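You operate a simulated robot arm through the tools that you are given. There is no shell and no other tool. Be economical: measure what you need, move in short steps, check, and stop when the job is done.

The job below is to be done with a simulated two-armed robot. You get a single attempt, and the scene is never put back.

Task
Change the blue cap on the brass union for the pink one.
Fine: hold the union as you turn each cap; stand the blue cap in the bad parts tray; pink cap tight; union into the clean parts tray. Set down upright: brass union.

The check looks at the end state, three seconds after you hand in, the way a careful person would. Anything else that was tipped, shoved, dropped, spilled or broken makes it a failure. Lids that push on must go on centred and level and be pressed home; caps that screw on are set level and turned clockwise until they are tight.

Robot
Two 7-joint arms with two-finger parallel grippers on one trunk, on a base that drives. Base frame: it is fixed to the floor where the robot stands at the start and does not move with it; the origin is under the middle of the robot, x ahead of it, y to its left, z up; the surface under the hand at the start is at about z = 0.88. Readings come in m, degrees, newtons and seconds.
The left shoulder is at the start at [0.058, 0.174, 1.236], the right one opposite. With the tool pointing down near the work surface each hand reaches from about 0.2 to 0.68 m from the robot's upright axis, wherever it stands, measured 20 degrees to its own side. Places, roughly: bad parts tray [0.7, 0.2, 0.9]; clean parts tray [0.6, -0.1, 0.9]; union neck [0.5, 0.1, 1]. Payload 3.6 kg a hand.
The tool frame of a hand sits at the grasp point between the pads (the TCP): z along the fingers, y along the line on which they close. The tips reach 0.03 m beyond it. The gripper opens to 0.11 m. The fingers are 0.02 m wide and 0.01 m thick; the gripper's body (0.048 by 0.112 m) begins 0.055 m behind the TCP.
Orientation is told as [roll, pitch, yaw] about the base's x, y, z axes, in that order, counted from this pose: with the fingers straight down and closing along the base's y, the tool's x points along the base's -x, its y along +y and its z along -z.

Tools
- The arms move only by the tool arm_command. It takes "left_targets", "right_targets" or both (then of equal length, played together; a hand with none holds still); each is a list of rows, each a list of 3 entries, a list of its own where there are three numbers: the shift along the tool's x, y, z in units of 40 mm (1.0 is 40 mm), then the turn, a rotation vector about the tool's x, y, z in units of 8 degrees (1.0 is 8 degrees), then the closure, from 0 (fully open) to 1 (shut). In form: [[[dx, dy, dz], [ax, ay, az], jaw], ...]. A call has 1 to 10 rows; each row shifts and turns the commanded pose from where the row before left it, along the tool's axes as they then stand. A call with a number of a shift or a turn outside -1 to 1 is refused whole. A row lasts 0.2 s, in which the tool goes at most 0.05 m and 8.6 degrees; a call with a longer step from one row to the next is refused whole, and so is a gripper value outside its range. A pose out of reach is approached as far as the arm can. The call stops where the force on the tool passes 50 N (or 10 N more than at its start, if that is more) or the arm is blocked; 0.2 s more then pass. Each finger travels about 0.153 m/s and halts on what it meets, pressing with about 24 N; the grip force reading is that of the motor and also rises with nothing between the fingers. The clock runs only during rows and for 0.2 s after the last one: add rows that do not move to give the fingers time. The reply holds the time, the measured pose of the TCP, the force on the tool along the base axes, the opening and the grip force, in the units named above and with some noise, with the torque about the TCP (base axes, N m) and any sound that the robot's microphone picked up.
- Cameras (640 x 400 px; columns grow to the right, rows downward): "scene" is now at [0.1448, 0.0152, 1.4135]; the picture's right is [0.13, -0.99, 0.00], its down [-0.65, -0.08, -0.76] and it looks along [0.75, 0.10, -0.65] (base axes); focal length 242 px, centre (320, 200). "left" rides on the left gripper at [0.072, -0.017, -0.103] in its tool frame; the picture's right is [0.23, 0.97, 0.00], its down [-0.76, 0.18, -0.62] and it looks along [-0.61, 0.14, 0.78] (tool axes); focal length 222 px, centre (320, 200). "right" rides on the right gripper at [0.072, 0.017, -0.103] in its tool frame; the picture's right is [-0.23, 0.97, 0.00], its down [-0.76, -0.18, -0.62] and it looks along [-0.61, -0.14, 0.78] (tool axes); focal length 222 px, centre (320, 200). There is no depth. A picture from a camera that has moved, and an enlarged one, comes with that camera's place and axes in the base frame and with its lens. The place of the scene camera against the robot may be out by one fixed shift of up to 0.018 m in any direction.
- get_image(camera): a new picture of that camera. No time passes.
- slide_trunk(by): slides the trunk up (or, below 0, down) by that many m; the arms and the scene camera ride with it, the base frame stays. It gives what a move gives, with no picture.
- drive_base(legs): drives the robot by 1 to 6 legs, each [ahead, left, turn to the left] in m, m and degrees, along the robot's own axes; the way and the turn of a leg run together, so that a leg with both is an arc; at most 1.5 m and 180 degrees a leg. The arms and the cameras ride along, it lands a little off, and it stops where it bumps. It gives what a move gives.
- head_to(pan, tilt): turns the head with the scene camera to pan (to the left, within 86 degrees either way) and tilt (down, from -29 to 69), counted from straight ahead of the robot. It gives what a move gives.
- zoom(camera, box): a new picture of the part [left, top, right, bottom] of that camera's present view, enlarged. No time passes.
- sign_off(): hands the job in; it is judged then, once.

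Work in short steps. Places have to be worked out from the pictures, the camera data and where the tool is seen: move nearer, look again, correct. Check each grasp and each placing, and mend what went wrong. You have 120 turns and 108 pictures in all, those below and enlarged ones among them. Open the grippers and draw the arms clear of the work before you hand the job in, unless the task says otherwise; then end with one line.

The tools are called after ">>>" as name(argument=value, ...) on one line, values as JSON. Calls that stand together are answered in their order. arm_command: Moves the arms, as the interface text tells. Its arguments: {"type":"object","properties":{"left_targets":{"type":"array"},"right_targets":{"type":"array"}},"required":[]} The other tools are called the same way: slide_trunk (by) slides the trunk up or down; drive_base (legs) drives the base; head_to (pan, tilt) turns the head that bears the scene camera; get_image (camera) takes a picture; zoom (camera, box) takes an enlarged picture of a part of a camera's view; sign_off () hands the job in.

At the start:

```text
time_s: 0.0
left_eef_pos: [0.3818, 0.2606, 1.2389]
left_tool_rot: [0.0, 0.0, 0.0]
left_ft_force: [0.5, 0.0, 0.7]
left_torque: [0.01, -0.01, 0.01]
left_finger_gap: 0.1101
left_grasp_force: 0.0
right_eef_pos: [0.4013, -0.0917, 1.2182]
right_tool_rot: [0.1, 0.1, -0.1]
right_ft_force: [0.8, 0.0, -0.2]
right_torque: [0.0, -0.01, 0.02]
right_finger_gap: 0.1098
right_grasp_force: 0.1
trunk travel left (down, up): [-0.351, 0.412]
robot x, y, heading: [-0.0009, -0.0021, -0.2]
head pan, tilt: [7.4, 40.6]
```

scene: 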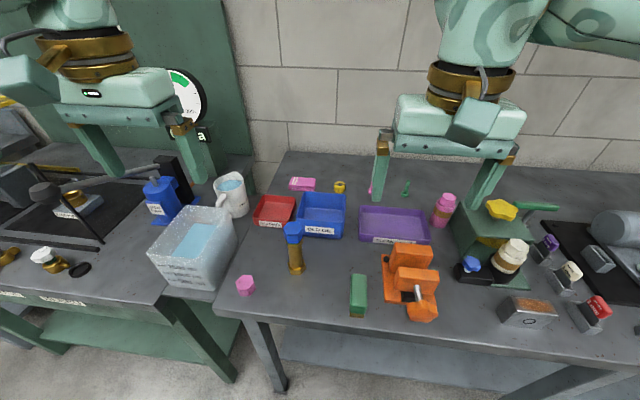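
right: 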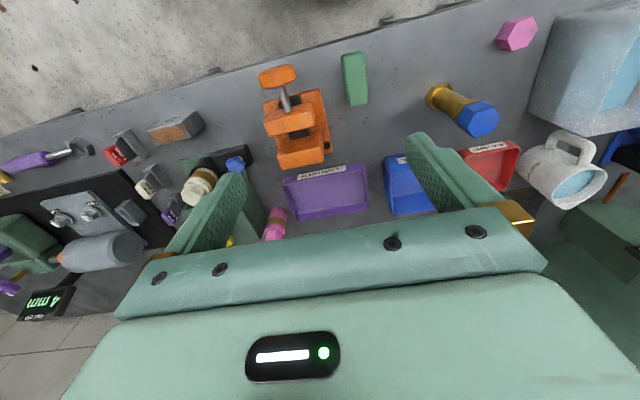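
left: 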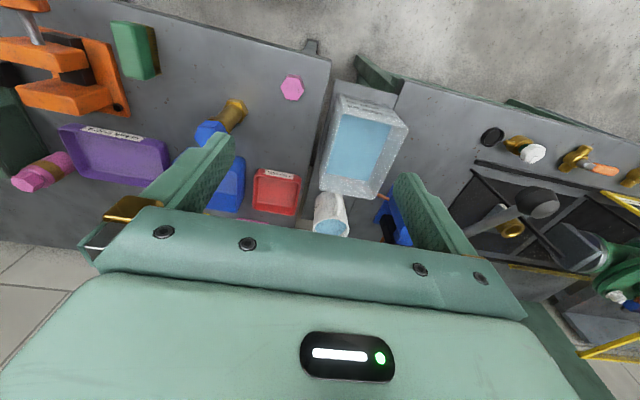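

The union with the blue cap stands near the middle, the pink cap in front left. I zoom in to read the tray labels and shapes.

>>> zoom(camera="scene", box=[220, 170, 380, 300])

>>> zoom(camera="scene", box=[340, 170, 500, 270])

>>> zoom(camera="right", box=[260, 70, 540, 230])

```text
3.08 times, centred on (300, 235) of scene
camera zoom: at [0.1448, 0.0152, 1.4135], right [0.13, -0.99, 0.0], down [-0.65, -0.08, -0.76], along [0.75, 0.1, -0.65], focal length 744 px, centre (382, 92)
```

zoom: 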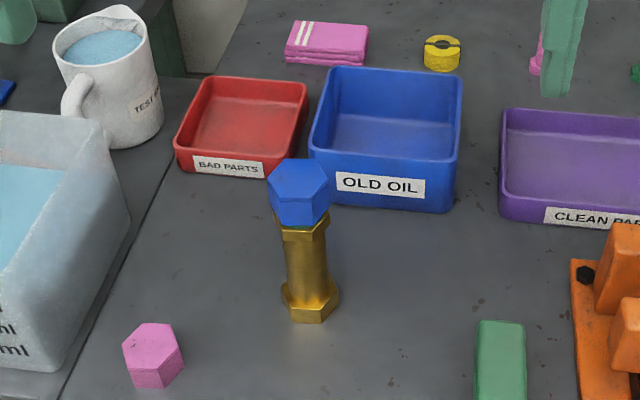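

```text
4.00 times, centred on (420, 220) of scene
camera zoom: at [0.1448, 0.0152, 1.4135], right [0.13, -0.99, 0.0], down [-0.65, -0.08, -0.76], along [0.75, 0.1, -0.65], focal length 968 px, centre (-80, 120)
```

zoom: 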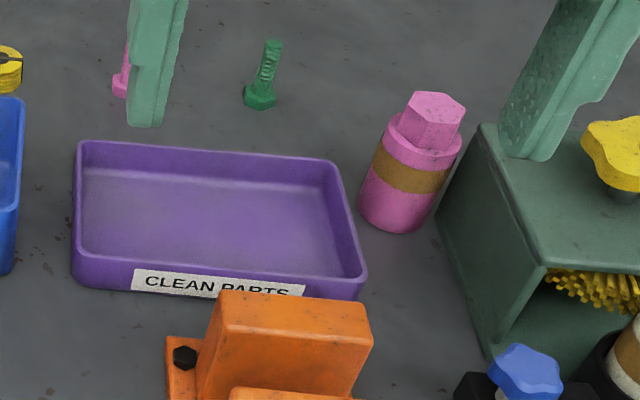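

```text
2.29 times, centred on (400, 150) of right
camera zoom: at [0.329, -0.075, 1.3225], right [0.23, 0.97, 0.0], down [0.76, -0.18, 0.62], along [0.6, -0.14, -0.78], focal length 508 px, centre (137, 314)
```

zoom: 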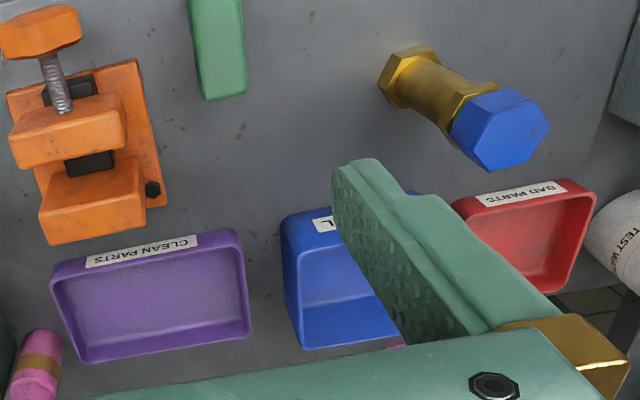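

From the three cameras I place the union at about (0.479, 0.108) with its cap top near z 1.03, and the pink cap at about (0.42, 0.22). I zoom on the pink cap and bring the left hand over the union for a closer look.

>>> zoom(camera="left", box=[180, 60, 320, 160])

>>> arm_command(left_targets=[[[-0.5, -0.875, 0.25], [0, 0, 0], 0], [[-0.5, -0.875, 0.25], [0, 0, 0], 0], [[-0.5, -0.875, 0.25], [0, 0, 0], 0], [[-0.5, -0.875, 0.25], [0, 0, 0], 0]])

>>> get_image(camera="left")

```text
4.00 times, centred on (250, 110) of left
camera zoom: at [0.309, 0.2449, 1.342], right [-0.23, 0.97, 0.0], down [0.76, 0.18, 0.62], along [0.61, 0.14, -0.78], focal length 888 px, centre (600, 560)
```

zoom: 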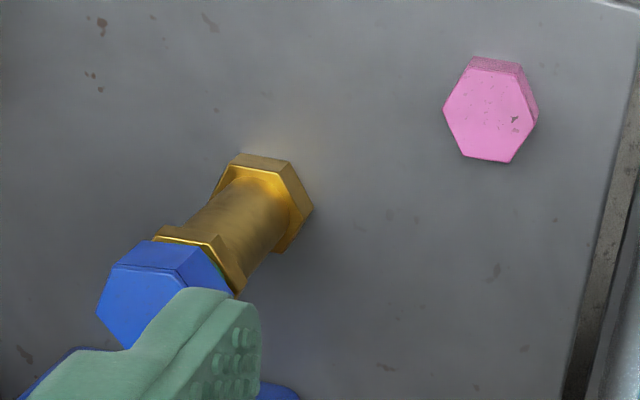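

```text
time_s: 1.0
left_eef_pos: [0.4634, 0.1183, 1.1991]
left_tool_rot: [0.0, 0.0, 0.0]
left_ft_force: [0.6, 0.4, 0.6]
left_torque: [0.03, 0.02, 0.02]
left_finger_gap: 0.11
left_grasp_force: 0.1
right_eef_pos: [0.4013, -0.0935, 1.2174]
right_tool_rot: [0.2, 0.1, -0.1]
right_ft_force: [-0.4, -0.3, 0.3]
right_torque: [0.03, 0.0, -0.02]
right_finger_gap: 0.11
right_grasp_force: 0.0
trunk travel left (down, up): [-0.351, 0.412]
robot x, y, heading: [-0.0004, 0.0004, -0.1]
head pan, tilt: [7.4, 40.6]
```

```text
100 pictures are left
camera left: at [0.3905, 0.1029, 1.3018], right [-0.23, 0.97, 0.0], down [0.76, 0.18, 0.62], along [0.61, 0.14, -0.78], focal length 222 px, centre (320, 200)
```

left: 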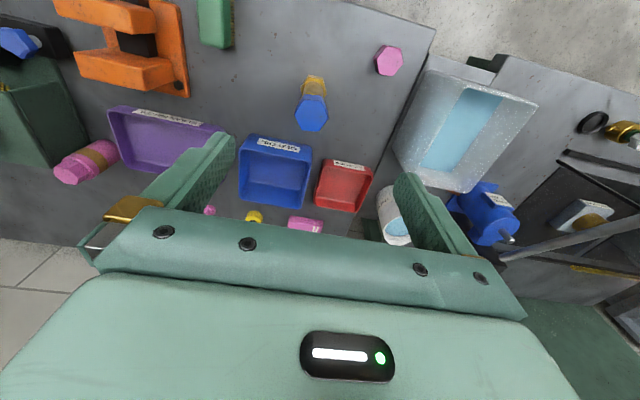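

The union and both caps lie between the open fingers in view. I zoom for exact cap centre and hex orientation.

>>> zoom(camera="left", box=[280, 60, 350, 140])

>>> zoom(camera="left", box=[360, 30, 420, 90])

```text
5.00 times, centred on (315, 100) of left
camera zoom: at [0.3905, 0.1029, 1.3018], right [-0.23, 0.97, 0.0], down [0.76, 0.18, 0.62], along [0.61, 0.14, -0.78], focal length 1111 px, centre (345, 700)
```

zoom: 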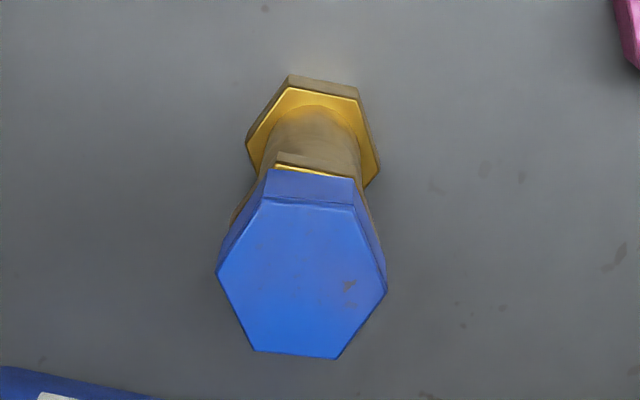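

```text
6.67 times, centred on (390, 60) of left
camera zoom: at [0.3905, 0.1029, 1.3018], right [-0.23, 0.97, 0.0], down [0.76, 0.18, 0.62], along [0.61, 0.14, -0.78], focal length 1481 px, centre (-147, 1133)
```

zoom: 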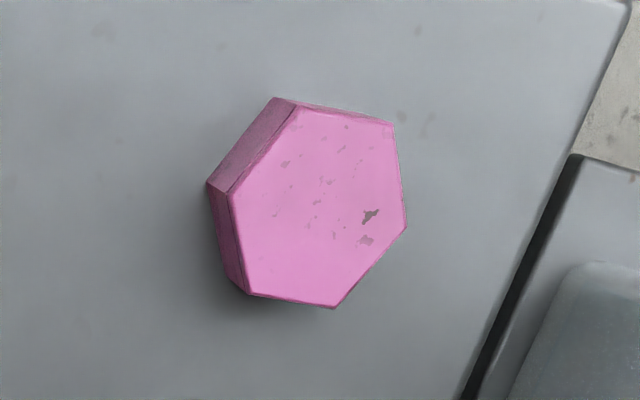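

Cap top is centred near (0.478, 0.111, 1.032), flats' normals at about 68°/128°/8°; so the left jaw will need yaw −22°. I lift the left hand aside and turn the right hand toward a near-horizontal side grasp.

>>> arm_command(left_targets=[[[0, 0.5, -0.5], [0, 0, 0], 0], [[0, 0.5, -0.5], [0, 0, 0], 0], [[0, 0.5, -0.5], [0, 0, 0], 0], [[0, 0.5, -0.5], [0, 0, 0], 0], [[0, 0, 0], [0, 0, 0], 0], [[0, 0, 0], [0, 0, 0], 0], [[0, 0, 0], [0, 0, 0], 0], [[0, 0, 0], [0, 0, 0], 0], [[0, 0, 0], [0, 0, 0], 0], [[0, 0, 0], [0, 0, 0], 0]], right_targets=[[[0, 0, 0], [0, 0, -1], 0], [[0, 0, 0], [0, 0, -1], 0], [[0, 0, 0], [0, 0, -1], 0], [[0, 0, 0], [0, -1, 0], 0], [[0, 0, 0], [0, -1, 0], 0], [[0, 0, 0], [0, -1, 0], 0], [[0, 0, 0], [0, -1, 0], 0], [[0, 0, 0], [0, -1, 0], 0], [[0, 0, 0], [0, -1, 0], 0], [[0, 0, 0], [0, -1, 0], 0]])

```text
time_s: 3.2
left_eef_pos: [0.4639, 0.1978, 1.2719]
left_tool_rot: [-0.1, -0.3, 0.2]
left_ft_force: [-0.7, -0.2, 0.5]
left_torque: [0.02, 0.0, -0.03]
left_finger_gap: 0.1101
left_grasp_force: 0.0
left hand out of reach, approached as far as the arm can: row 4
right_eef_pos: [0.4098, -0.0892, 1.2208]
right_tool_rot: [0.3, -56.0, 23.7]
right_ft_force: [-1.3, 0.1, -0.5]
right_torque: [-0.01, 0.0, 0.0]
right_finger_gap: 0.11
right_grasp_force: 0.1
right hand out of reach, approached as far as the arm can: row 10
trunk travel left (down, up): [-0.351, 0.412]
robot x, y, heading: [-0.0016, -0.0021, 0.1]
head pan, tilt: [7.4, 40.6]
```

Right hand orientation is nearly right (pitch −56, yaw 24). I bring it down to a stand-off about 12 cm from the union body along its pointing direction.

>>> arm_command(right_targets=[[[0.602, 0.552, 0.562], [0, 0, 0], 0], [[0.602, 0.552, 0.562], [0, 0, 0], 0], [[0.602, 0.552, 0.562], [0, 0, 0], 0], [[0.602, 0.552, 0.562], [0, 0, 0], 0], [[0.602, 0.552, 0.562], [0, 0, 0], 0], [[0.602, 0.552, 0.562], [0, 0, 0], 0], [[0.602, 0.552, 0.562], [0, 0, 0], 0], [[0, 0, 0], [0, -1, 0], 0]])

>>> get_image(camera="right")

>>> get_image(camera="scene")

```text
time_s: 5.0
left_eef_pos: [0.4646, 0.1982, 1.2726]
left_tool_rot: [-0.1, -0.3, 0.2]
left_ft_force: [0.0, -0.2, 0.4]
left_torque: [-0.03, -0.04, -0.01]
left_finger_gap: 0.1101
left_grasp_force: 0.1
right_eef_pos: [0.401, -0.0255, 1.1322]
right_tool_rot: [0.2, -55.8, 23.7]
right_ft_force: [-0.7, -0.5, -0.6]
right_torque: [0.0, 0.02, -0.01]
right_finger_gap: 0.1099
right_grasp_force: 0.0
right hand out of reach, approached as far as the arm can: row 1, 3, 4, 5, 6, 7, 8
trunk travel left (down, up): [-0.351, 0.412]
robot x, y, heading: [-0.0001, -0.0012, 0.0]
head pan, tilt: [7.4, 40.6]
```

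```text
97 pictures are left
camera right: at [0.2785, -0.0605, 1.132], right [-0.28, 0.94, 0.19], down [-0.01, -0.2, 0.98], along [0.96, 0.27, 0.06], focal length 222 px, centre (320, 200)
```

right: 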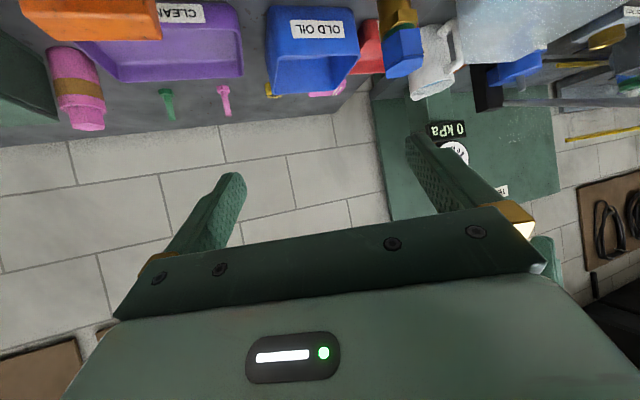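

```text
96 pictures are left
camera scene: at [0.1447, 0.0153, 1.4135], right [0.13, -0.99, 0.0], down [-0.65, -0.08, -0.76], along [0.75, 0.1, -0.65], focal length 242 px, centre (320, 200)
```

scene: 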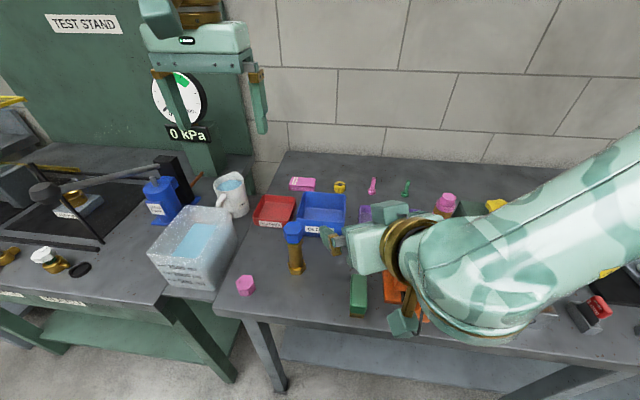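

The right arm is folded too close to its shoulder. I back the base 12 cm to give it room, with both hands high and clear.

>>> drive_base(legs=[[-0.12, 0, 0]])

```text
time_s: 6.2
left_eef_pos: [0.3434, 0.1968, 1.2727]
left_tool_rot: [-0.1, -0.4, 0.1]
left_ft_force: [0.1, 0.0, 0.3]
left_torque: [-0.02, -0.05, 0.0]
left_finger_gap: 0.1098
left_grasp_force: 0.1
right_eef_pos: [0.28, -0.0254, 1.1322]
right_tool_rot: [0.2, -55.9, 23.8]
right_ft_force: [0.1, -0.3, -0.2]
right_torque: [0.01, -0.02, -0.02]
right_finger_gap: 0.1098
right_grasp_force: 0.0
trunk travel left (down, up): [-0.351, 0.412]
robot x, y, heading: [-0.1196, 0.0001, -0.0]
head pan, tilt: [7.4, 40.6]
```

Now re-approach the stand-off, moving forward and down.

>>> arm_command(right_targets=[[[0.2215, 0.2175, 0.923], [0, 0, 0], 0], [[0.2215, 0.2175, 0.923], [0, 0, 0], 0], [[0.2215, 0.2175, 0.923], [0, 0, 0], 0], [[0.2215, 0.2175, 0.923], [0, 0, 0], 0], [[0.2215, 0.2175, 0.923], [0, 0, 0], 0], [[0, 0, 0], [0, -1, 0], 0]])

>>> get_image(camera="right")

>>> get_image(camera="scene")

```text
time_s: 7.6
left_eef_pos: [0.345, 0.1969, 1.272]
left_tool_rot: [-0.1, -0.4, 0.2]
left_ft_force: [0.2, 0.4, 0.1]
left_torque: [0.02, 0.01, -0.02]
left_finger_gap: 0.1103
left_grasp_force: 0.1
right_eef_pos: [0.2825, -0.0251, 1.1327]
right_tool_rot: [0.2, -55.9, 23.7]
right_ft_force: [-0.1, 0.2, -0.3]
right_torque: [0.0, -0.01, 0.02]
right_finger_gap: 0.11
right_grasp_force: 0.1
right hand out of reach, approached as far as the arm can: row 1, 2, 3, 4, 5, 6
trunk travel left (down, up): [-0.351, 0.412]
robot x, y, heading: [-0.1204, -0.0003, 0.4]
head pan, tilt: [7.4, 40.6]
```

```text
95 pictures are left
camera right: at [0.1587, -0.0606, 1.132], right [-0.28, 0.94, 0.19], down [-0.01, -0.2, 0.98], along [0.96, 0.27, 0.06], focal length 222 px, centre (320, 200)
```

right: 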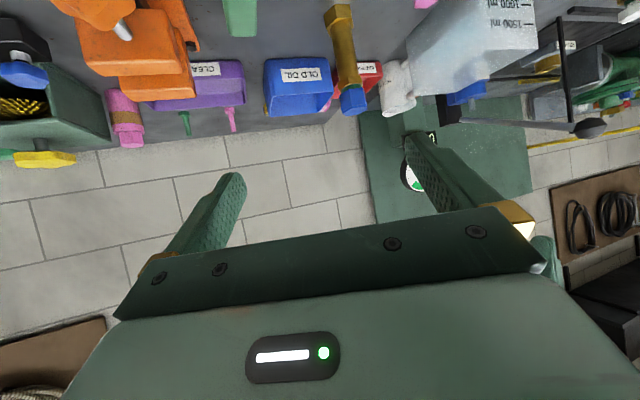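

```text
94 pictures are left
camera scene: at [0.0249, 0.0152, 1.4135], right [0.13, -0.99, 0.0], down [-0.65, -0.08, -0.76], along [0.75, 0.1, -0.65], focal length 242 px, centre (320, 200)
```

scene: 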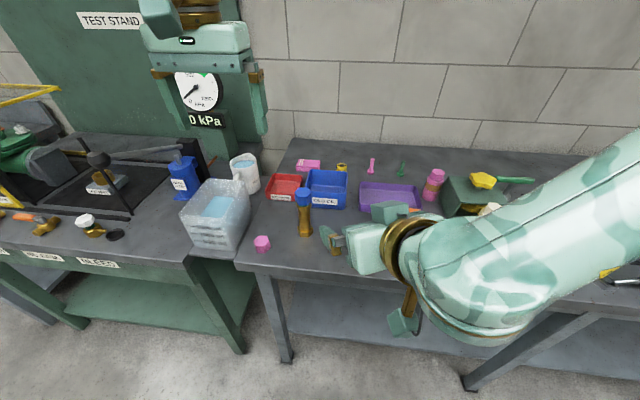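

The arm appears stuck on a joint limit. I undo some pitch and see how it responds.

>>> arm_command(right_targets=[[[0, 0, 0], [0, 1, 0], 0], [[0, 0, 0], [0, 1, 0], 0], [[0, 0, 0], [0, 1, 0], 0]])

```text
time_s: 8.4
left_eef_pos: [0.3451, 0.1985, 1.2715]
left_tool_rot: [-0.1, -0.4, 0.1]
left_ft_force: [-0.7, 0.8, -0.2]
left_torque: [-0.01, 0.03, 0.02]
left_finger_gap: 0.1099
left_grasp_force: 0.1
right_eef_pos: [0.2798, -0.026, 1.1334]
right_tool_rot: [0.2, -31.8, 23.8]
right_ft_force: [0.2, 0.2, 0.3]
right_torque: [-0.02, -0.01, 0.02]
right_finger_gap: 0.11
right_grasp_force: 0.0
trunk travel left (down, up): [-0.351, 0.412]
robot x, y, heading: [-0.1233, 0.0027, -0.3]
head pan, tilt: [7.4, 40.6]
```

Pitch responds. I first move forward/down at this pitch, then add pitch there.

>>> arm_command(right_targets=[[[-0.346, 0.262, 0.829], [0, 0, 0], 0], [[-0.346, 0.262, 0.829], [0, 0, 0], 0], [[-0.346, 0.262, 0.829], [0, 0, 0], 0], [[-0.346, 0.262, 0.829], [0, 0, 0], 0], [[0, 0, 0], [0, -1, 0], 0], [[0, 0, 0], [0, -1, 0], 0], [[0, 0, 0], [0, -1, 0], 0], [[0, 0, 0], [0, -1, 0], 0]])

```text
time_s: 10.2
left_eef_pos: [0.3425, 0.2011, 1.2726]
left_tool_rot: [-0.4, -0.4, 0.3]
left_ft_force: [0.3, 0.0, 0.3]
left_torque: [-0.03, -0.02, 0.02]
left_finger_gap: 0.1102
left_grasp_force: 0.1
right_eef_pos: [0.3898, 0.0828, 1.0802]
right_tool_rot: [-0.7, -60.9, 23.4]
right_ft_force: [-0.5, 0.2, 0.2]
right_torque: [-0.02, 0.05, -0.01]
right_finger_gap: 0.11
right_grasp_force: 0.1
right hand out of reach, approached as far as the arm can: row 7, 8
trunk travel left (down, up): [-0.351, 0.412]
robot x, y, heading: [-0.1186, 0.0041, 0.2]
head pan, tilt: [7.4, 40.6]
```

Pitch −61 is achieved here. Sliding the trunk down 9 cm keeps this arm shape and brings the hand to the stand-off height.

>>> slide_trunk(by=-0.09)

>>> get_image(camera="scene")

>>> get_image(camera="left")

>>> get_image(camera="right")

```text
time_s: 11.5
left_eef_pos: [0.3589, 0.1982, 1.1669]
left_tool_rot: [-0.2, 1.5, 0.3]
left_ft_force: [-0.7, -0.2, 1.0]
left_torque: [-0.01, 0.0, 0.0]
left_finger_gap: 0.11
left_grasp_force: 0.0
right_eef_pos: [0.391, 0.0798, 0.9906]
right_tool_rot: [-0.1, -60.9, 22.7]
right_ft_force: [0.7, -0.8, -0.4]
right_torque: [0.04, 0.0, -0.02]
right_finger_gap: 0.1098
right_grasp_force: 0.0
trunk travel left (down, up): [-0.261, 0.502]
robot x, y, heading: [-0.12, 0.0002, 0.0]
head pan, tilt: [7.4, 40.6]
```

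```text
93 pictures are left
camera scene: at [0.0605, 0.0153, 1.322], right [0.13, -0.99, 0.0], down [-0.65, -0.08, -0.76], along [0.75, 0.1, -0.65], focal length 242 px, centre (320, 200)
```

scene: 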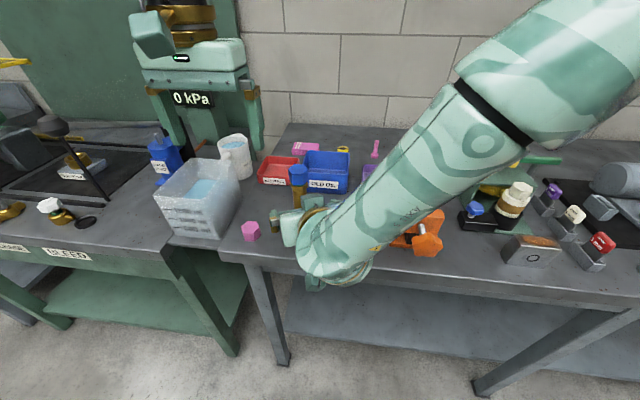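

```text
92 pictures are left
camera left: at [0.2886, 0.1823, 1.2718], right [-0.23, 0.97, 0.0], down [0.78, 0.18, 0.6], along [0.59, 0.14, -0.8], focal length 222 px, centre (320, 200)
```

left: 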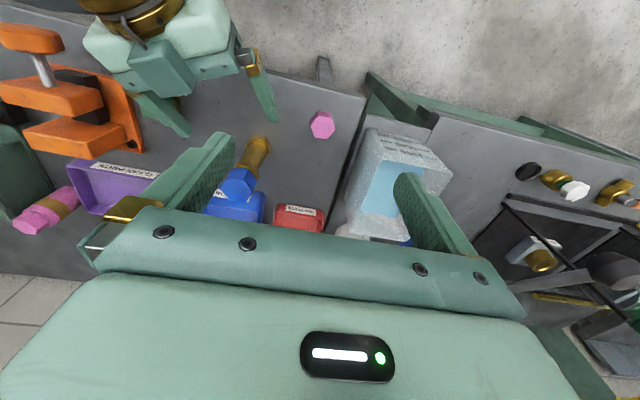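

```text
91 pictures are left
camera right: at [0.2688, 0.0479, 0.9786], right [-0.27, 0.94, 0.2], down [-0.09, -0.23, 0.97], along [0.96, 0.25, 0.15], focal length 222 px, centre (320, 200)
```

right: 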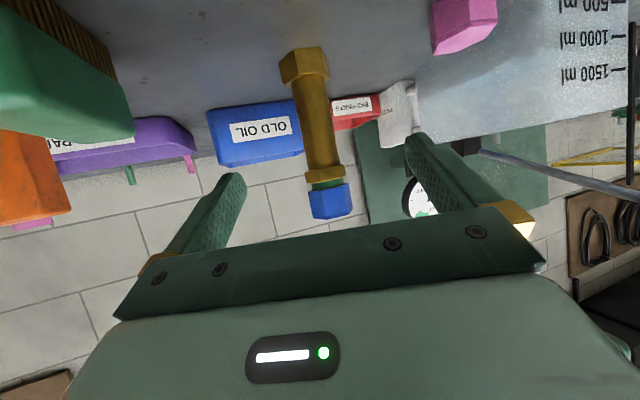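

The union sits between the open right fingers. I zoom to see where the cap ends and the body begins.

>>> zoom(camera="right", box=[250, 30, 400, 230])

```text
2.00 times, centred on (325, 130) of right
camera zoom: at [0.2688, 0.0479, 0.9786], right [-0.27, 0.94, 0.2], down [-0.09, -0.23, 0.97], along [0.96, 0.25, 0.15], focal length 444 px, centre (310, 340)
```

zoom: 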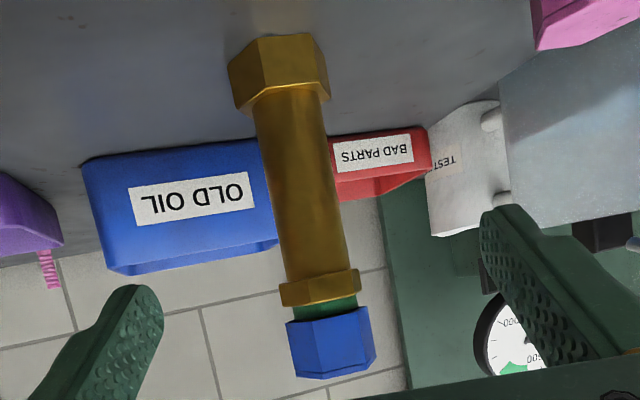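

Body spans z≈0.905–0.985 and the cap 1.00–1.03, axis near (0.478, 0.112). I advance the open right hand onto the body at z≈0.945.

>>> arm_command(right_targets=[[[-0.03, -0.026, 0.645], [0, 0, 0], 0], [[-0.03, -0.026, 0.645], [0, 0, 0], 0], [[-0.03, -0.026, 0.645], [0, 0, 0], 0], [[-0.03, -0.026, 0.645], [0, 0, 0], 0]])

>>> get_image(camera="right")

```text
time_s: 12.5
left_eef_pos: [0.3601, 0.1996, 1.1666]
left_tool_rot: [-0.2, 1.5, 0.4]
left_ft_force: [-0.7, -0.1, 0.4]
left_torque: [0.01, -0.01, -0.02]
left_finger_gap: 0.11
left_grasp_force: 0.0
right_eef_pos: [0.4797, 0.1111, 0.9429]
right_tool_rot: [0.0, -60.9, 22.8]
right_ft_force: [-0.1, 0.3, 0.1]
right_torque: [-0.01, 0.02, -0.03]
right_finger_gap: 0.1102
right_grasp_force: 0.0
trunk travel left (down, up): [-0.261, 0.502]
robot x, y, heading: [-0.1179, -0.0018, -0.3]
head pan, tilt: [7.4, 40.6]
```

```text
89 pictures are left
camera right: at [0.3569, 0.0797, 0.9313], right [-0.27, 0.94, 0.2], down [-0.09, -0.23, 0.97], along [0.96, 0.25, 0.15], focal length 222 px, centre (320, 200)
```

right: 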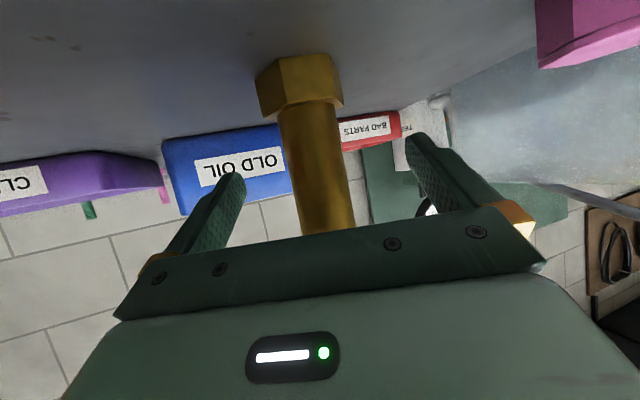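

Body is centred between the fingers. I close the right gripper on it.

>>> arm_command(right_targets=[[[0, 0, 0], [0, 0, 0], 0.6], [[0, 0, 0], [0, 0, 0], 0.65], [[0, 0, 0], [0, 0, 0], 0.75], [[0, 0, 0], [0, 0, 0], 1], [[0, 0, 0], [0, 0, 0], 1], [[0, 0, 0], [0, 0, 0], 1]])

>>> get_image(camera="right")

>>> zoom(camera="left", box=[200, 90, 350, 210])

```text
time_s: 13.9
left_eef_pos: [0.3602, 0.1984, 1.1658]
left_tool_rot: [-0.2, 1.4, 0.3]
left_ft_force: [-0.3, 0.1, 0.4]
left_torque: [0.02, -0.01, -0.02]
left_finger_gap: 0.1102
left_grasp_force: 0.0
right_eef_pos: [0.4793, 0.112, 0.9436]
right_tool_rot: [0.1, -60.7, 22.7]
right_ft_force: [-0.1, -0.3, 0.3]
right_torque: [0.01, 0.04, 0.02]
right_finger_gap: 0.0297
right_grasp_force: 24.3
trunk travel left (down, up): [-0.261, 0.502]
robot x, y, heading: [-0.1194, 0.0015, 0.1]
head pan, tilt: [7.4, 40.6]
```

```text
88 pictures are left
camera right: at [0.3563, 0.0796, 0.9317], right [-0.27, 0.94, 0.2], down [-0.09, -0.23, 0.97], along [0.96, 0.25, 0.15], focal length 222 px, centre (320, 200)
```

right: 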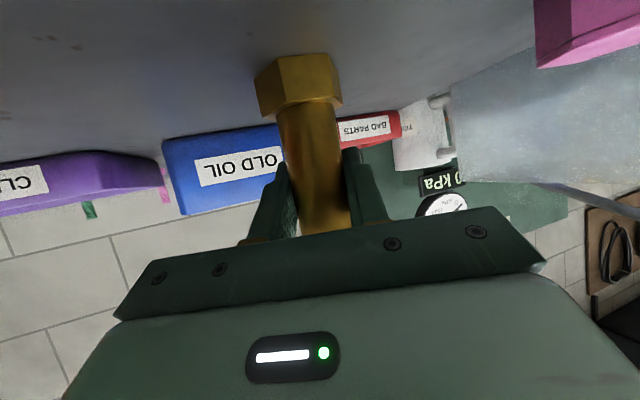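

```text
3.33 times, centred on (275, 150) of left
camera zoom: at [0.2899, 0.1822, 1.2711], right [-0.23, 0.97, 0.0], down [0.78, 0.18, 0.6], along [0.59, 0.14, -0.8], focal length 740 px, centre (470, 367)
```

zoom: 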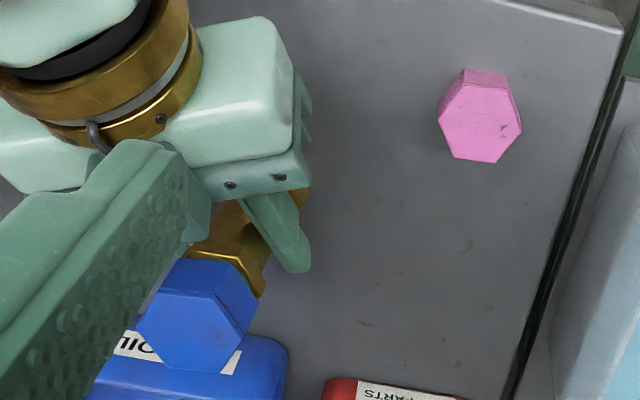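

Right grip is firm (gap 29.7 mm). Now the left hand goes over the cap, yawed −22° with a reduced opening.

>>> arm_command(left_targets=[[[-0.744, -0.54, 0.29], [0, -0.175, 0], 0], [[-0.744, -0.54, 0.29], [0, 0, 0], 0], [[-0.744, -0.54, 0.29], [0, 0, 0], 0.2], [[-0.744, -0.54, 0.29], [0, 0, 0], 0.3], [[0, 0, 0], [0, 0, 1], 0.4], [[0, 0, 0], [0, 0, 1], 0.4], [[0, 0, 0], [0, 0, 0.75], 0.4]], right_targets=[[[0, 0, 0], [0, 0, 0], 1], [[0, 0, 0], [0, 0, 0], 1], [[0, 0, 0], [0, 0, 0], 1], [[0, 0, 0], [0, 0, 0], 1], [[0, 0, 0], [0, 0, 0], 1], [[0, 0, 0], [0, 0, 0], 1], [[0, 0, 0], [0, 0, 0], 1]])

>>> get_image(camera="left")

>>> get_image(camera="scene")

```text
time_s: 15.5
left_eef_pos: [0.479, 0.1127, 1.1189]
left_tool_rot: [-0.2, 0.0, -21.9]
left_ft_force: [-0.3, 0.8, 0.7]
left_torque: [0.02, 0.0, 0.0]
left_finger_gap: 0.0659
left_grasp_force: 0.1
right_eef_pos: [0.4792, 0.1123, 0.944]
right_tool_rot: [0.0, -60.8, 22.7]
right_ft_force: [-0.3, 1.3, 0.7]
right_torque: [0.06, 0.05, 0.0]
right_finger_gap: 0.0296
right_grasp_force: 23.9
trunk travel left (down, up): [-0.261, 0.502]
robot x, y, heading: [-0.1177, 0.0005, 0.1]
head pan, tilt: [7.4, 40.6]
```

```text
86 pictures are left
camera left: at [0.4058, 0.1251, 1.2226], right [0.15, 0.99, 0.0], down [0.77, -0.12, 0.62], along [0.62, -0.1, -0.78], focal length 222 px, centre (320, 200)
```

left: 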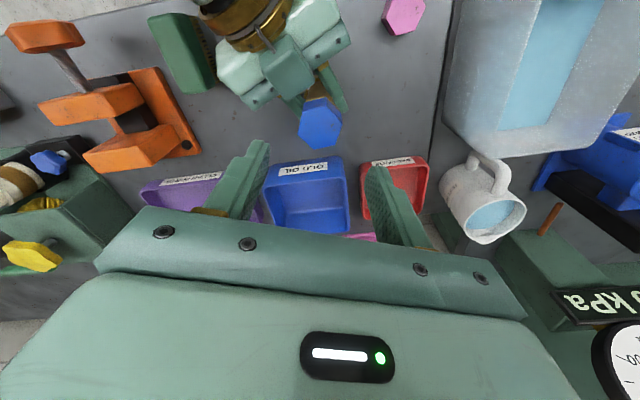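

```text
85 pictures are left
camera scene: at [0.0617, 0.0153, 1.3216], right [0.13, -0.99, 0.0], down [-0.65, -0.08, -0.76], along [0.75, 0.1, -0.65], focal length 242 px, centre (320, 200)
```

scene: 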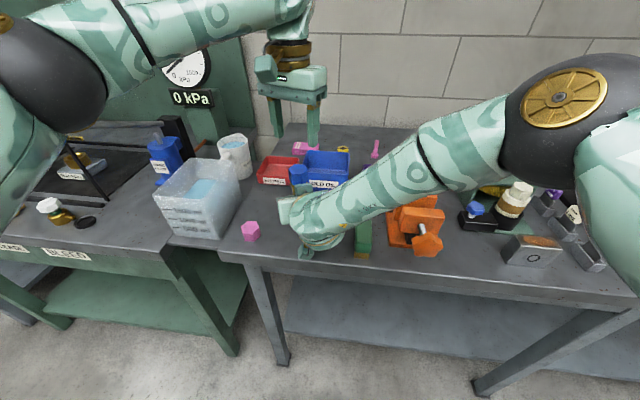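

Next, zoom on the cap from the left camera to check centring and flat alignment.

>>> zoom(camera="left", box=[270, 70, 370, 160])

```text
4.44 times, centred on (320, 115) of left
camera zoom: at [0.4058, 0.1251, 1.2226], right [0.15, 0.99, 0.0], down [0.77, -0.12, 0.62], along [0.62, -0.1, -0.78], focal length 987 px, centre (320, 578)
```

zoom: 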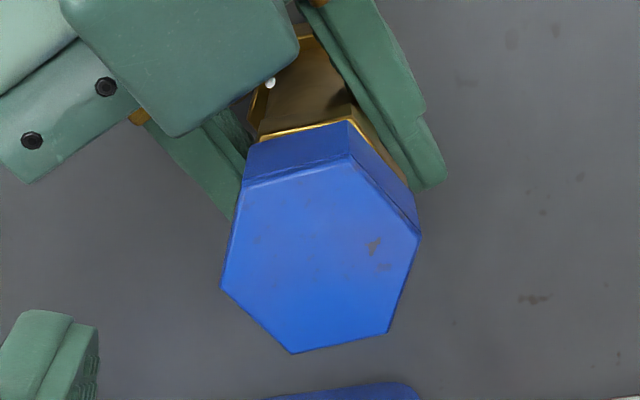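

Cap centre (0.4787, 0.1128) matches the TCP; its flats call for yaw −25°. I adjust 3°, descend to z≈1.036 and close.

>>> arm_command(left_targets=[[[0, 0, 0.69], [0, 0, 0.375], 0.4], [[0, 0, 0.69], [0, 0, 0], 0.4], [[0, 0, 0.69], [0, 0, 0], 0.4], [[0, 0, 0], [0, 0, 0], 0.6], [[0, 0, 0], [0, 0, 0], 0.8], [[0, 0, 0], [0, 0, 0], 1], [[0, 0, 0], [0, 0, 0], 1]], right_targets=[[[0, 0, 0], [0, 0, 0], 1], [[0, 0, 0], [0, 0, 0], 1], [[0, 0, 0], [0, 0, 0], 1], [[0, 0, 0], [0, 0, 0], 1], [[0, 0, 0], [0, 0, 0], 1], [[0, 0, 0], [0, 0, 0], 1], [[0, 0, 0], [0, 0, 0], 1]])

>>> get_image(camera="left")

```text
time_s: 17.1
left_eef_pos: [0.4785, 0.1129, 1.0365]
left_tool_rot: [-0.1, 0.0, -24.6]
left_ft_force: [5.0, 3.3, -6.7]
left_torque: [0.18, -0.24, -0.05]
left_finger_gap: 0.0363
left_grasp_force: 23.4
right_eef_pos: [0.4795, 0.1124, 0.9431]
right_tool_rot: [-0.1, -60.8, 22.6]
right_ft_force: [-5.2, -2.5, 3.9]
right_torque: [0.1, -0.21, 0.04]
right_finger_gap: 0.0292
right_grasp_force: 24.2
trunk travel left (down, up): [-0.261, 0.502]
robot x, y, heading: [-0.1232, 0.0013, 0.3]
head pan, tilt: [7.4, 40.6]
```

```text
83 pictures are left
camera left: at [0.4066, 0.1282, 1.139], right [0.2, 0.98, 0.0], down [0.77, -0.16, 0.62], along [0.61, -0.13, -0.78], focal length 222 px, centre (320, 200)
```

left: 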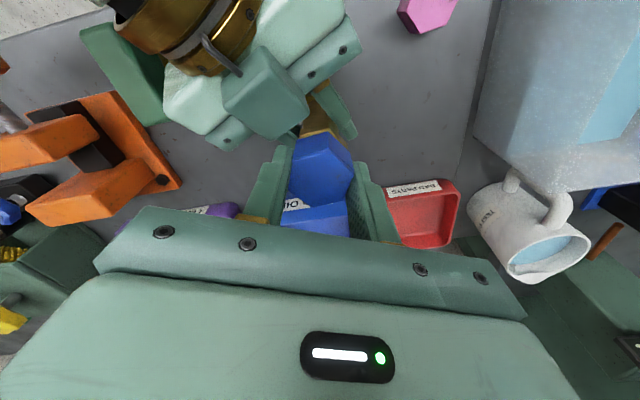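

Cap gripped across flats (36.3 mm). I begin unscrewing counter-clockwise (tool z negative), two rows to test.

>>> arm_command(left_targets=[[[0, 0, 0], [0, 0, -1], 1], [[0, 0, 0], [0, 0, -1], 1]], right_targets=[[[0, 0, 0], [0, 0, 0], 1], [[0, 0, 0], [0, 0, 0], 1]])

>>> get_image(camera="left")

```text
time_s: 17.7
left_eef_pos: [0.4792, 0.1115, 1.0359]
left_tool_rot: [-0.1, 0.1, -8.6]
left_ft_force: [6.3, 3.3, -10.6]
left_torque: [0.09, -0.26, -0.02]
left_finger_gap: 0.0367
left_grasp_force: 24.2
right_eef_pos: [0.479, 0.1114, 0.9424]
right_tool_rot: [0.0, -60.9, 22.6]
right_ft_force: [-6.3, -3.0, 6.6]
right_torque: [0.16, -0.3, 0.05]
right_finger_gap: 0.0292
right_grasp_force: 23.8
trunk travel left (down, up): [-0.261, 0.502]
robot x, y, heading: [-0.119, -0.001, 0.3]
head pan, tilt: [7.4, 40.6]
```

```text
82 pictures are left
camera left: at [0.4053, 0.1073, 1.139], right [-0.08, 1.0, 0.0], down [0.78, 0.06, 0.62], along [0.62, 0.05, -0.78], focal length 222 px, centre (320, 200)
```

left: 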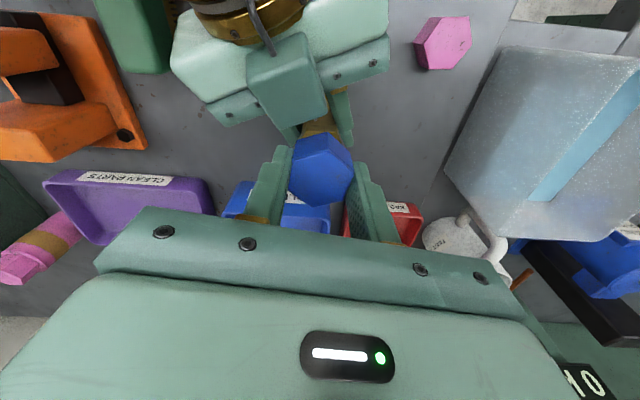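

The cap is turning with the hand with low force. I continue to about +39°.

>>> arm_command(left_targets=[[[0, 0, 0], [0, 0, -1], 1], [[0, 0, 0], [0, 0, -1], 1], [[0, 0, 0], [0, 0, -1], 1], [[0, 0, 0], [0, 0, -1], 1], [[0, 0, 0], [0, 0, -1], 1], [[0, 0, 0], [0, 0, -1], 1]], right_targets=[[[0, 0, 0], [0, 0, 0], 1], [[0, 0, 0], [0, 0, 0], 1], [[0, 0, 0], [0, 0, 0], 1], [[0, 0, 0], [0, 0, 0], 1], [[0, 0, 0], [0, 0, 0], 1], [[0, 0, 0], [0, 0, 0], 1]])

>>> get_image(camera="left")

```text
time_s: 19.1
left_eef_pos: [0.4786, 0.1119, 1.0378]
left_tool_rot: [-0.2, 0.2, 39.4]
left_ft_force: [7.1, 0.6, -12.5]
left_torque: [0.06, -0.35, -0.03]
left_finger_gap: 0.0366
left_grasp_force: 23.9
right_eef_pos: [0.4794, 0.1117, 0.9434]
right_tool_rot: [-0.1, -60.8, 22.6]
right_ft_force: [-8.3, -0.8, 9.3]
right_torque: [-0.04, -0.4, -0.03]
right_finger_gap: 0.0295
right_grasp_force: 24.5
trunk travel left (down, up): [-0.261, 0.502]
robot x, y, heading: [-0.1182, 0.0009, 0.2]
head pan, tilt: [7.4, 40.6]
```

```text
81 pictures are left
camera left: at [0.434, 0.054, 1.139], right [-0.79, 0.61, 0.0], down [0.48, 0.62, 0.62], along [0.38, 0.49, -0.78], focal length 222 px, centre (320, 200)
```

left: 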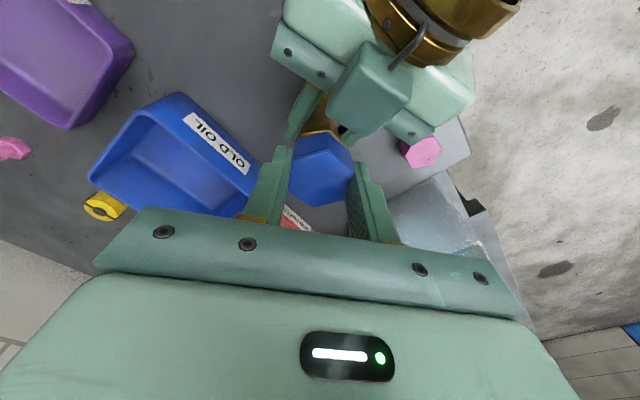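

Turning well and the cap seems to rise slightly. I continue 56° more to use the wrist range.

>>> arm_command(left_targets=[[[0, 0, 0], [0, 0, -1], 1], [[0, 0, 0], [0, 0, -1], 1], [[0, 0, 0], [0, 0, -1], 1], [[0, 0, 0], [0, 0, -1], 1], [[0, 0, 0], [0, 0, -1], 1], [[0, 0, 0], [0, 0, -1], 1], [[0, 0, 0], [0, 0, -1], 1]], right_targets=[[[0, 0, 0], [0, 0, 0], 1], [[0, 0, 0], [0, 0, 0], 1], [[0, 0, 0], [0, 0, 0], 1], [[0, 0, 0], [0, 0, 0], 1], [[0, 0, 0], [0, 0, 0], 1], [[0, 0, 0], [0, 0, 0], 1], [[0, 0, 0], [0, 0, 0], 1]])

>>> zoom(camera="scene", box=[240, 90, 380, 270])

```text
time_s: 20.7
left_eef_pos: [0.4792, 0.1135, 1.0357]
left_tool_rot: [0.1, 0.0, 95.4]
left_ft_force: [6.9, 2.4, -9.1]
left_torque: [0.18, -0.21, -0.04]
left_finger_gap: 0.0365
left_grasp_force: 24.3
right_eef_pos: [0.4804, 0.1115, 0.9433]
right_tool_rot: [-0.1, -60.8, 22.7]
right_ft_force: [-7.6, -1.6, 6.7]
right_torque: [-0.01, -0.43, 0.05]
right_finger_gap: 0.0294
right_grasp_force: 24.5
trunk travel left (down, up): [-0.261, 0.502]
robot x, y, heading: [-0.118, -0.0003, 0.1]
head pan, tilt: [7.4, 40.6]
```

```text
2.22 times, centred on (310, 180) of scene
camera zoom: at [0.062, 0.0152, 1.3216], right [0.13, -0.99, 0.0], down [-0.65, -0.08, -0.76], along [0.75, 0.1, -0.65], focal length 538 px, centre (342, 244)
```

zoom: 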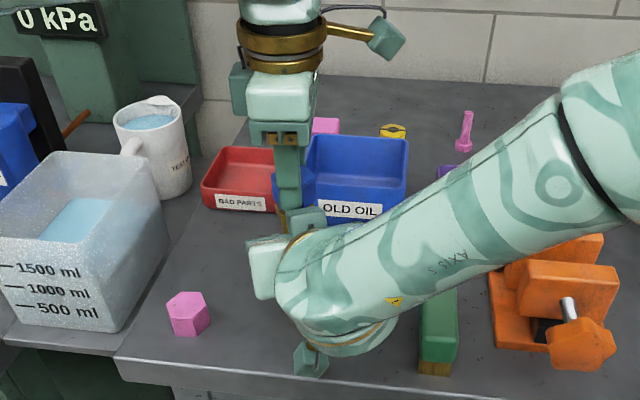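

120° done. I check from the right camera that the union itself didn't turn.

>>> zoom(camera="right", box=[230, 30, 430, 250])

```text
1.82 times, centred on (330, 140) of right
camera zoom: at [0.3567, 0.0792, 0.9314], right [-0.27, 0.94, 0.2], down [-0.09, -0.23, 0.97], along [0.96, 0.25, 0.15], focal length 404 px, centre (302, 309)
```

zoom: 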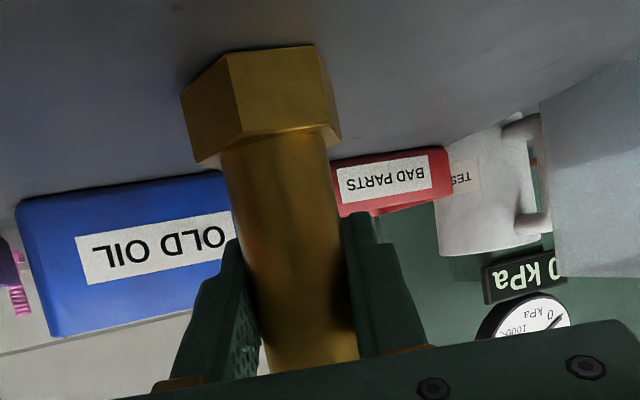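

Union hasn't turned (foot hex edge in the same place). I release, raise 15 mm, and wind the wrist back clockwise 120°.

>>> arm_command(left_targets=[[[0, 0, 0], [0, 0, 0], 0.4], [[0, 0, -0.4], [0, 0, 0], 0.4], [[0, 0, 0], [0, 0, 1], 0.4], [[0, 0, 0], [0, 0, 1], 0.4], [[0, 0, 0], [0, 0, 1], 0.4], [[0, 0, 0], [0, 0, 1], 0.4], [[0, 0, 0], [0, 0, 1], 0.4], [[0, 0, 0], [0, 0, 1], 0.4], [[0, 0, 0], [0, 0, 1], 0.4], [[0, 0, 0], [0, 0, 1], 0.4]], right_targets=[[[0, 0, 0], [0, 0, 0], 1], [[0, 0, 0], [0, 0, 0], 1], [[0, 0, 0], [0, 0, 0], 1], [[0, 0, 0], [0, 0, 0], 1], [[0, 0, 0], [0, 0, 0], 1], [[0, 0, 0], [0, 0, 0], 1], [[0, 0, 0], [0, 0, 0], 1], [[0, 0, 0], [0, 0, 0], 1], [[0, 0, 0], [0, 0, 0], 1], [[0, 0, 0], [0, 0, 0], 1]])

>>> arm_command(left_targets=[[[0, 0, 0], [0, 0, 1], 0.4], [[0, 0, 0], [0, 0, 1], 0.4], [[0, 0, 0], [0, 0, 1], 0.4], [[0, 0, 0], [0, 0, 1], 0.4], [[0, 0, 0], [0, 0, 1], 0.4], [[0, 0, 0], [0, 0, 1], 0.4], [[0, 0, 0], [0, 0, 1], 0.4]], right_targets=[[[0, 0, 0], [0, 0, 0], 1], [[0, 0, 0], [0, 0, 0], 1], [[0, 0, 0], [0, 0, 0], 1], [[0, 0, 0], [0, 0, 0], 1], [[0, 0, 0], [0, 0, 0], 1], [[0, 0, 0], [0, 0, 0], 1], [[0, 0, 0], [0, 0, 0], 1]])

>>> zoom(camera="left", box=[240, 80, 400, 240])

```text
time_s: 21.2
left_eef_pos: [0.4824, 0.1167, 1.0387]
left_tool_rot: [-0.4, -0.5, 95.9]
left_ft_force: [28.4, 5.6, -10.3]
left_torque: [0.29, -1.13, 0.17]
left_finger_gap: 0.0523
left_grasp_force: 0.0
right_eef_pos: [0.4752, 0.1163, 0.9445]
right_tool_rot: [0.1, -60.7, 23.2]
right_ft_force: [-28.5, -5.1, 6.7]
right_torque: [0.24, -1.61, -0.17]
right_finger_gap: 0.0294
right_grasp_force: 23.9
trunk travel left (down, up): [-0.261, 0.502]
robot x, y, heading: [-0.1232, 0.0002, -0.0]
head pan, tilt: [7.4, 40.6]
stopped in row 2 (left hand): the force on the tool passed its limit at 57 N (the readings are from after the stop); the commanded pose is now the measured one
```

```text
time_s: 22.8
left_eef_pos: [0.4806, 0.1155, 1.0397]
left_tool_rot: [0.1, -0.2, 39.5]
left_ft_force: [-0.4, 0.6, -0.2]
left_torque: [0.0, -0.04, -0.01]
left_finger_gap: 0.0662
left_grasp_force: 0.0
right_eef_pos: [0.478, 0.1141, 0.9452]
right_tool_rot: [0.0, -61.0, 22.9]
right_ft_force: [-0.1, -0.1, -3.6]
right_torque: [-0.01, -0.04, -0.02]
right_finger_gap: 0.0293
right_grasp_force: 24.6
trunk travel left (down, up): [-0.261, 0.502]
robot x, y, heading: [-0.1195, -0.0009, -0.1]
head pan, tilt: [7.4, 40.6]
```

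```text
2.50 times, centred on (320, 160) of left
camera zoom: at [0.4354, 0.0562, 1.1417], right [-0.79, 0.61, 0.0], down [0.47, 0.62, 0.63], along [0.38, 0.5, -0.78], focal length 555 px, centre (320, 300)
```

zoom: 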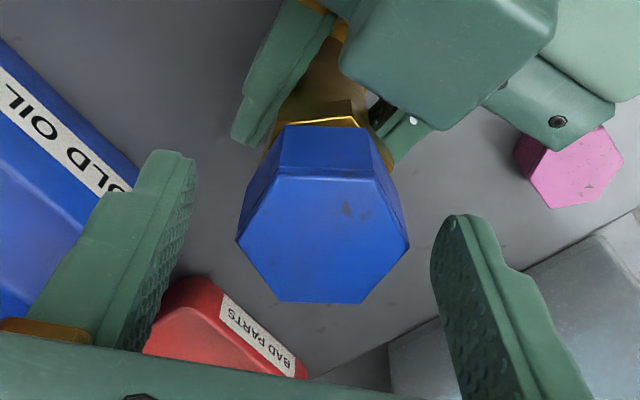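

The open finger bumped the right hand near yaw 95, which eased cap back ~15°; everything settled. Flats now call for yaw ≈20°/−40°; I avoid the right hand's side, raise a little, and wind back to −40.

>>> arm_command(left_targets=[[[-0.02, -0.03, -0.25], [0, 0, 0], 0.4], [[0, 0, 0], [0, 0, 1], 0.4], [[0, 0, 0], [0, 0, 1], 0.4], [[0, 0, 0], [0, 0, 1], 0.4], [[0, 0, 0], [0, 0, 1], 0.4], [[0, 0, 0], [0, 0, 1], 0.4], [[0, 0, 0], [0, 0, 1], 0.4], [[0, 0, 0], [0, 0, 1], 0.4], [[0, 0, 0], [0, 0, 1], 0.4], [[0, 0, 0], [0, 0, 1], 0.4]])

>>> zoom(camera="left", box=[240, 80, 400, 240])

>>> zoom(camera="right", box=[230, 30, 430, 250])

```text
time_s: 25.0
left_eef_pos: [0.4826, 0.1154, 1.0493]
left_tool_rot: [0.3, 0.0, -32.4]
left_ft_force: [0.7, -0.3, 0.1]
left_torque: [-0.01, 0.0, 0.03]
left_finger_gap: 0.066
left_grasp_force: 0.0
right_eef_pos: [0.4794, 0.115, 0.9439]
right_tool_rot: [0.0, -61.0, 23.0]
right_ft_force: [-0.9, 0.1, -4.3]
right_torque: [0.03, 0.03, 0.02]
right_finger_gap: 0.0294
right_grasp_force: 24.3
trunk travel left (down, up): [-0.261, 0.502]
robot x, y, heading: [-0.1166, 0.0052, 0.2]
head pan, tilt: [7.4, 40.6]
```

```text
2.50 times, centred on (320, 160) of left
camera zoom: at [0.4119, 0.1398, 1.1519], right [0.33, 0.94, 0.01], down [0.74, -0.26, 0.62], along [0.59, -0.2, -0.78], focal length 555 px, centre (320, 300)
```

zoom: 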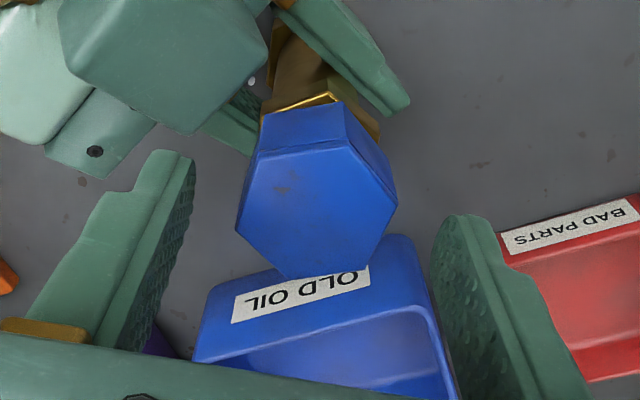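

```text
1.82 times, centred on (330, 140) of right
camera zoom: at [0.3555, 0.0814, 0.9329], right [-0.28, 0.94, 0.2], down [-0.09, -0.23, 0.97], along [0.96, 0.25, 0.15], focal length 404 px, centre (302, 309)
```

zoom: 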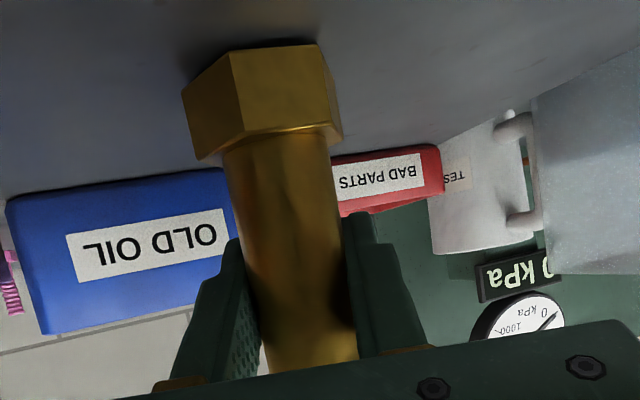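

Union steady. Cap centre ~(0.477, 0.115), flats at yaw ≈ −39°. I align, close and turn counter-clockwise.

>>> arm_command(left_targets=[[[0.1, -0.06, 0.1], [0, 0, 0.87], 0.4], [[0, 0, 0], [0, 0, 0], 0.6], [[0, 0, 0], [0, 0, 0], 0.8], [[0, 0, 0], [0, 0, 0], 1], [[0, 0, 0], [0, 0, 0], 1], [[0, 0, 0], [0, 0, -1], 1], [[0, 0, 0], [0, 0, -1], 1], [[0, 0, 0], [0, 0, -1], 1], [[0, 0, 0], [0, 0, -1], 1], [[0, 0, 0], [0, 0, -1], 1]])

>>> arm_command(left_targets=[[[0, 0, 0], [0, 0, -1], 1], [[0, 0, 0], [0, 0, -1], 1], [[0, 0, 0], [0, 0, -1], 1], [[0, 0, 0], [0, 0, -1], 1], [[0, 0, 0], [0, 0, -1], 1], [[0, 0, 0], [0, 0, -1], 1], [[0, 0, 0], [0, 0, -1], 1], [[0, 0, 0], [0, 0, -1], 1], [[0, 0, 0], [0, 0, -1], 1]])

>>> zoom(camera="left", box=[240, 80, 400, 240])

```text
time_s: 27.2
left_eef_pos: [0.4775, 0.1144, 1.0447]
left_tool_rot: [0.2, 0.0, 0.8]
left_ft_force: [-4.6, 1.3, -4.3]
left_torque: [0.11, 0.66, -0.01]
left_finger_gap: 0.0365
left_grasp_force: 23.9
right_eef_pos: [0.4779, 0.1145, 0.9446]
right_tool_rot: [0.0, -61.0, 22.9]
right_ft_force: [4.3, -1.9, 0.6]
right_torque: [0.1, -0.19, 0.01]
right_finger_gap: 0.0295
right_grasp_force: 24.1
trunk travel left (down, up): [-0.261, 0.502]
robot x, y, heading: [-0.1198, 0.0028, 0.1]
head pan, tilt: [7.4, 40.6]
```

```text
time_s: 29.2
left_eef_pos: [0.4776, 0.1156, 1.0448]
left_tool_rot: [-0.1, -0.3, 72.8]
left_ft_force: [0.3, -6.3, 0.5]
left_torque: [-0.19, -0.07, -0.02]
left_finger_gap: 0.0363
left_grasp_force: 24.0
right_eef_pos: [0.4778, 0.115, 0.9438]
right_tool_rot: [0.0, -60.8, 23.1]
right_ft_force: [-1.2, 5.8, -5.1]
right_torque: [-0.37, -0.06, 0.0]
right_finger_gap: 0.0294
right_grasp_force: 24.4
trunk travel left (down, up): [-0.261, 0.502]
robot x, y, heading: [-0.1209, 0.0005, -0.1]
head pan, tilt: [7.4, 40.6]
```

```text
2.50 times, centred on (320, 160) of left
camera zoom: at [0.4721, 0.0412, 1.1478], right [-1.0, 0.07, 0.0], down [0.05, 0.78, 0.63], along [0.05, 0.63, -0.78], focal length 555 px, centre (320, 300)
```

zoom: 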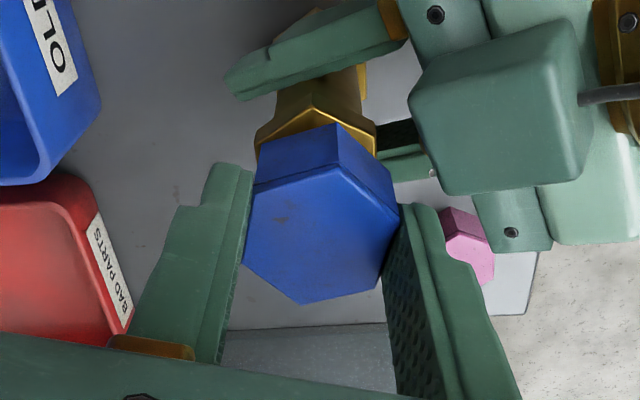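

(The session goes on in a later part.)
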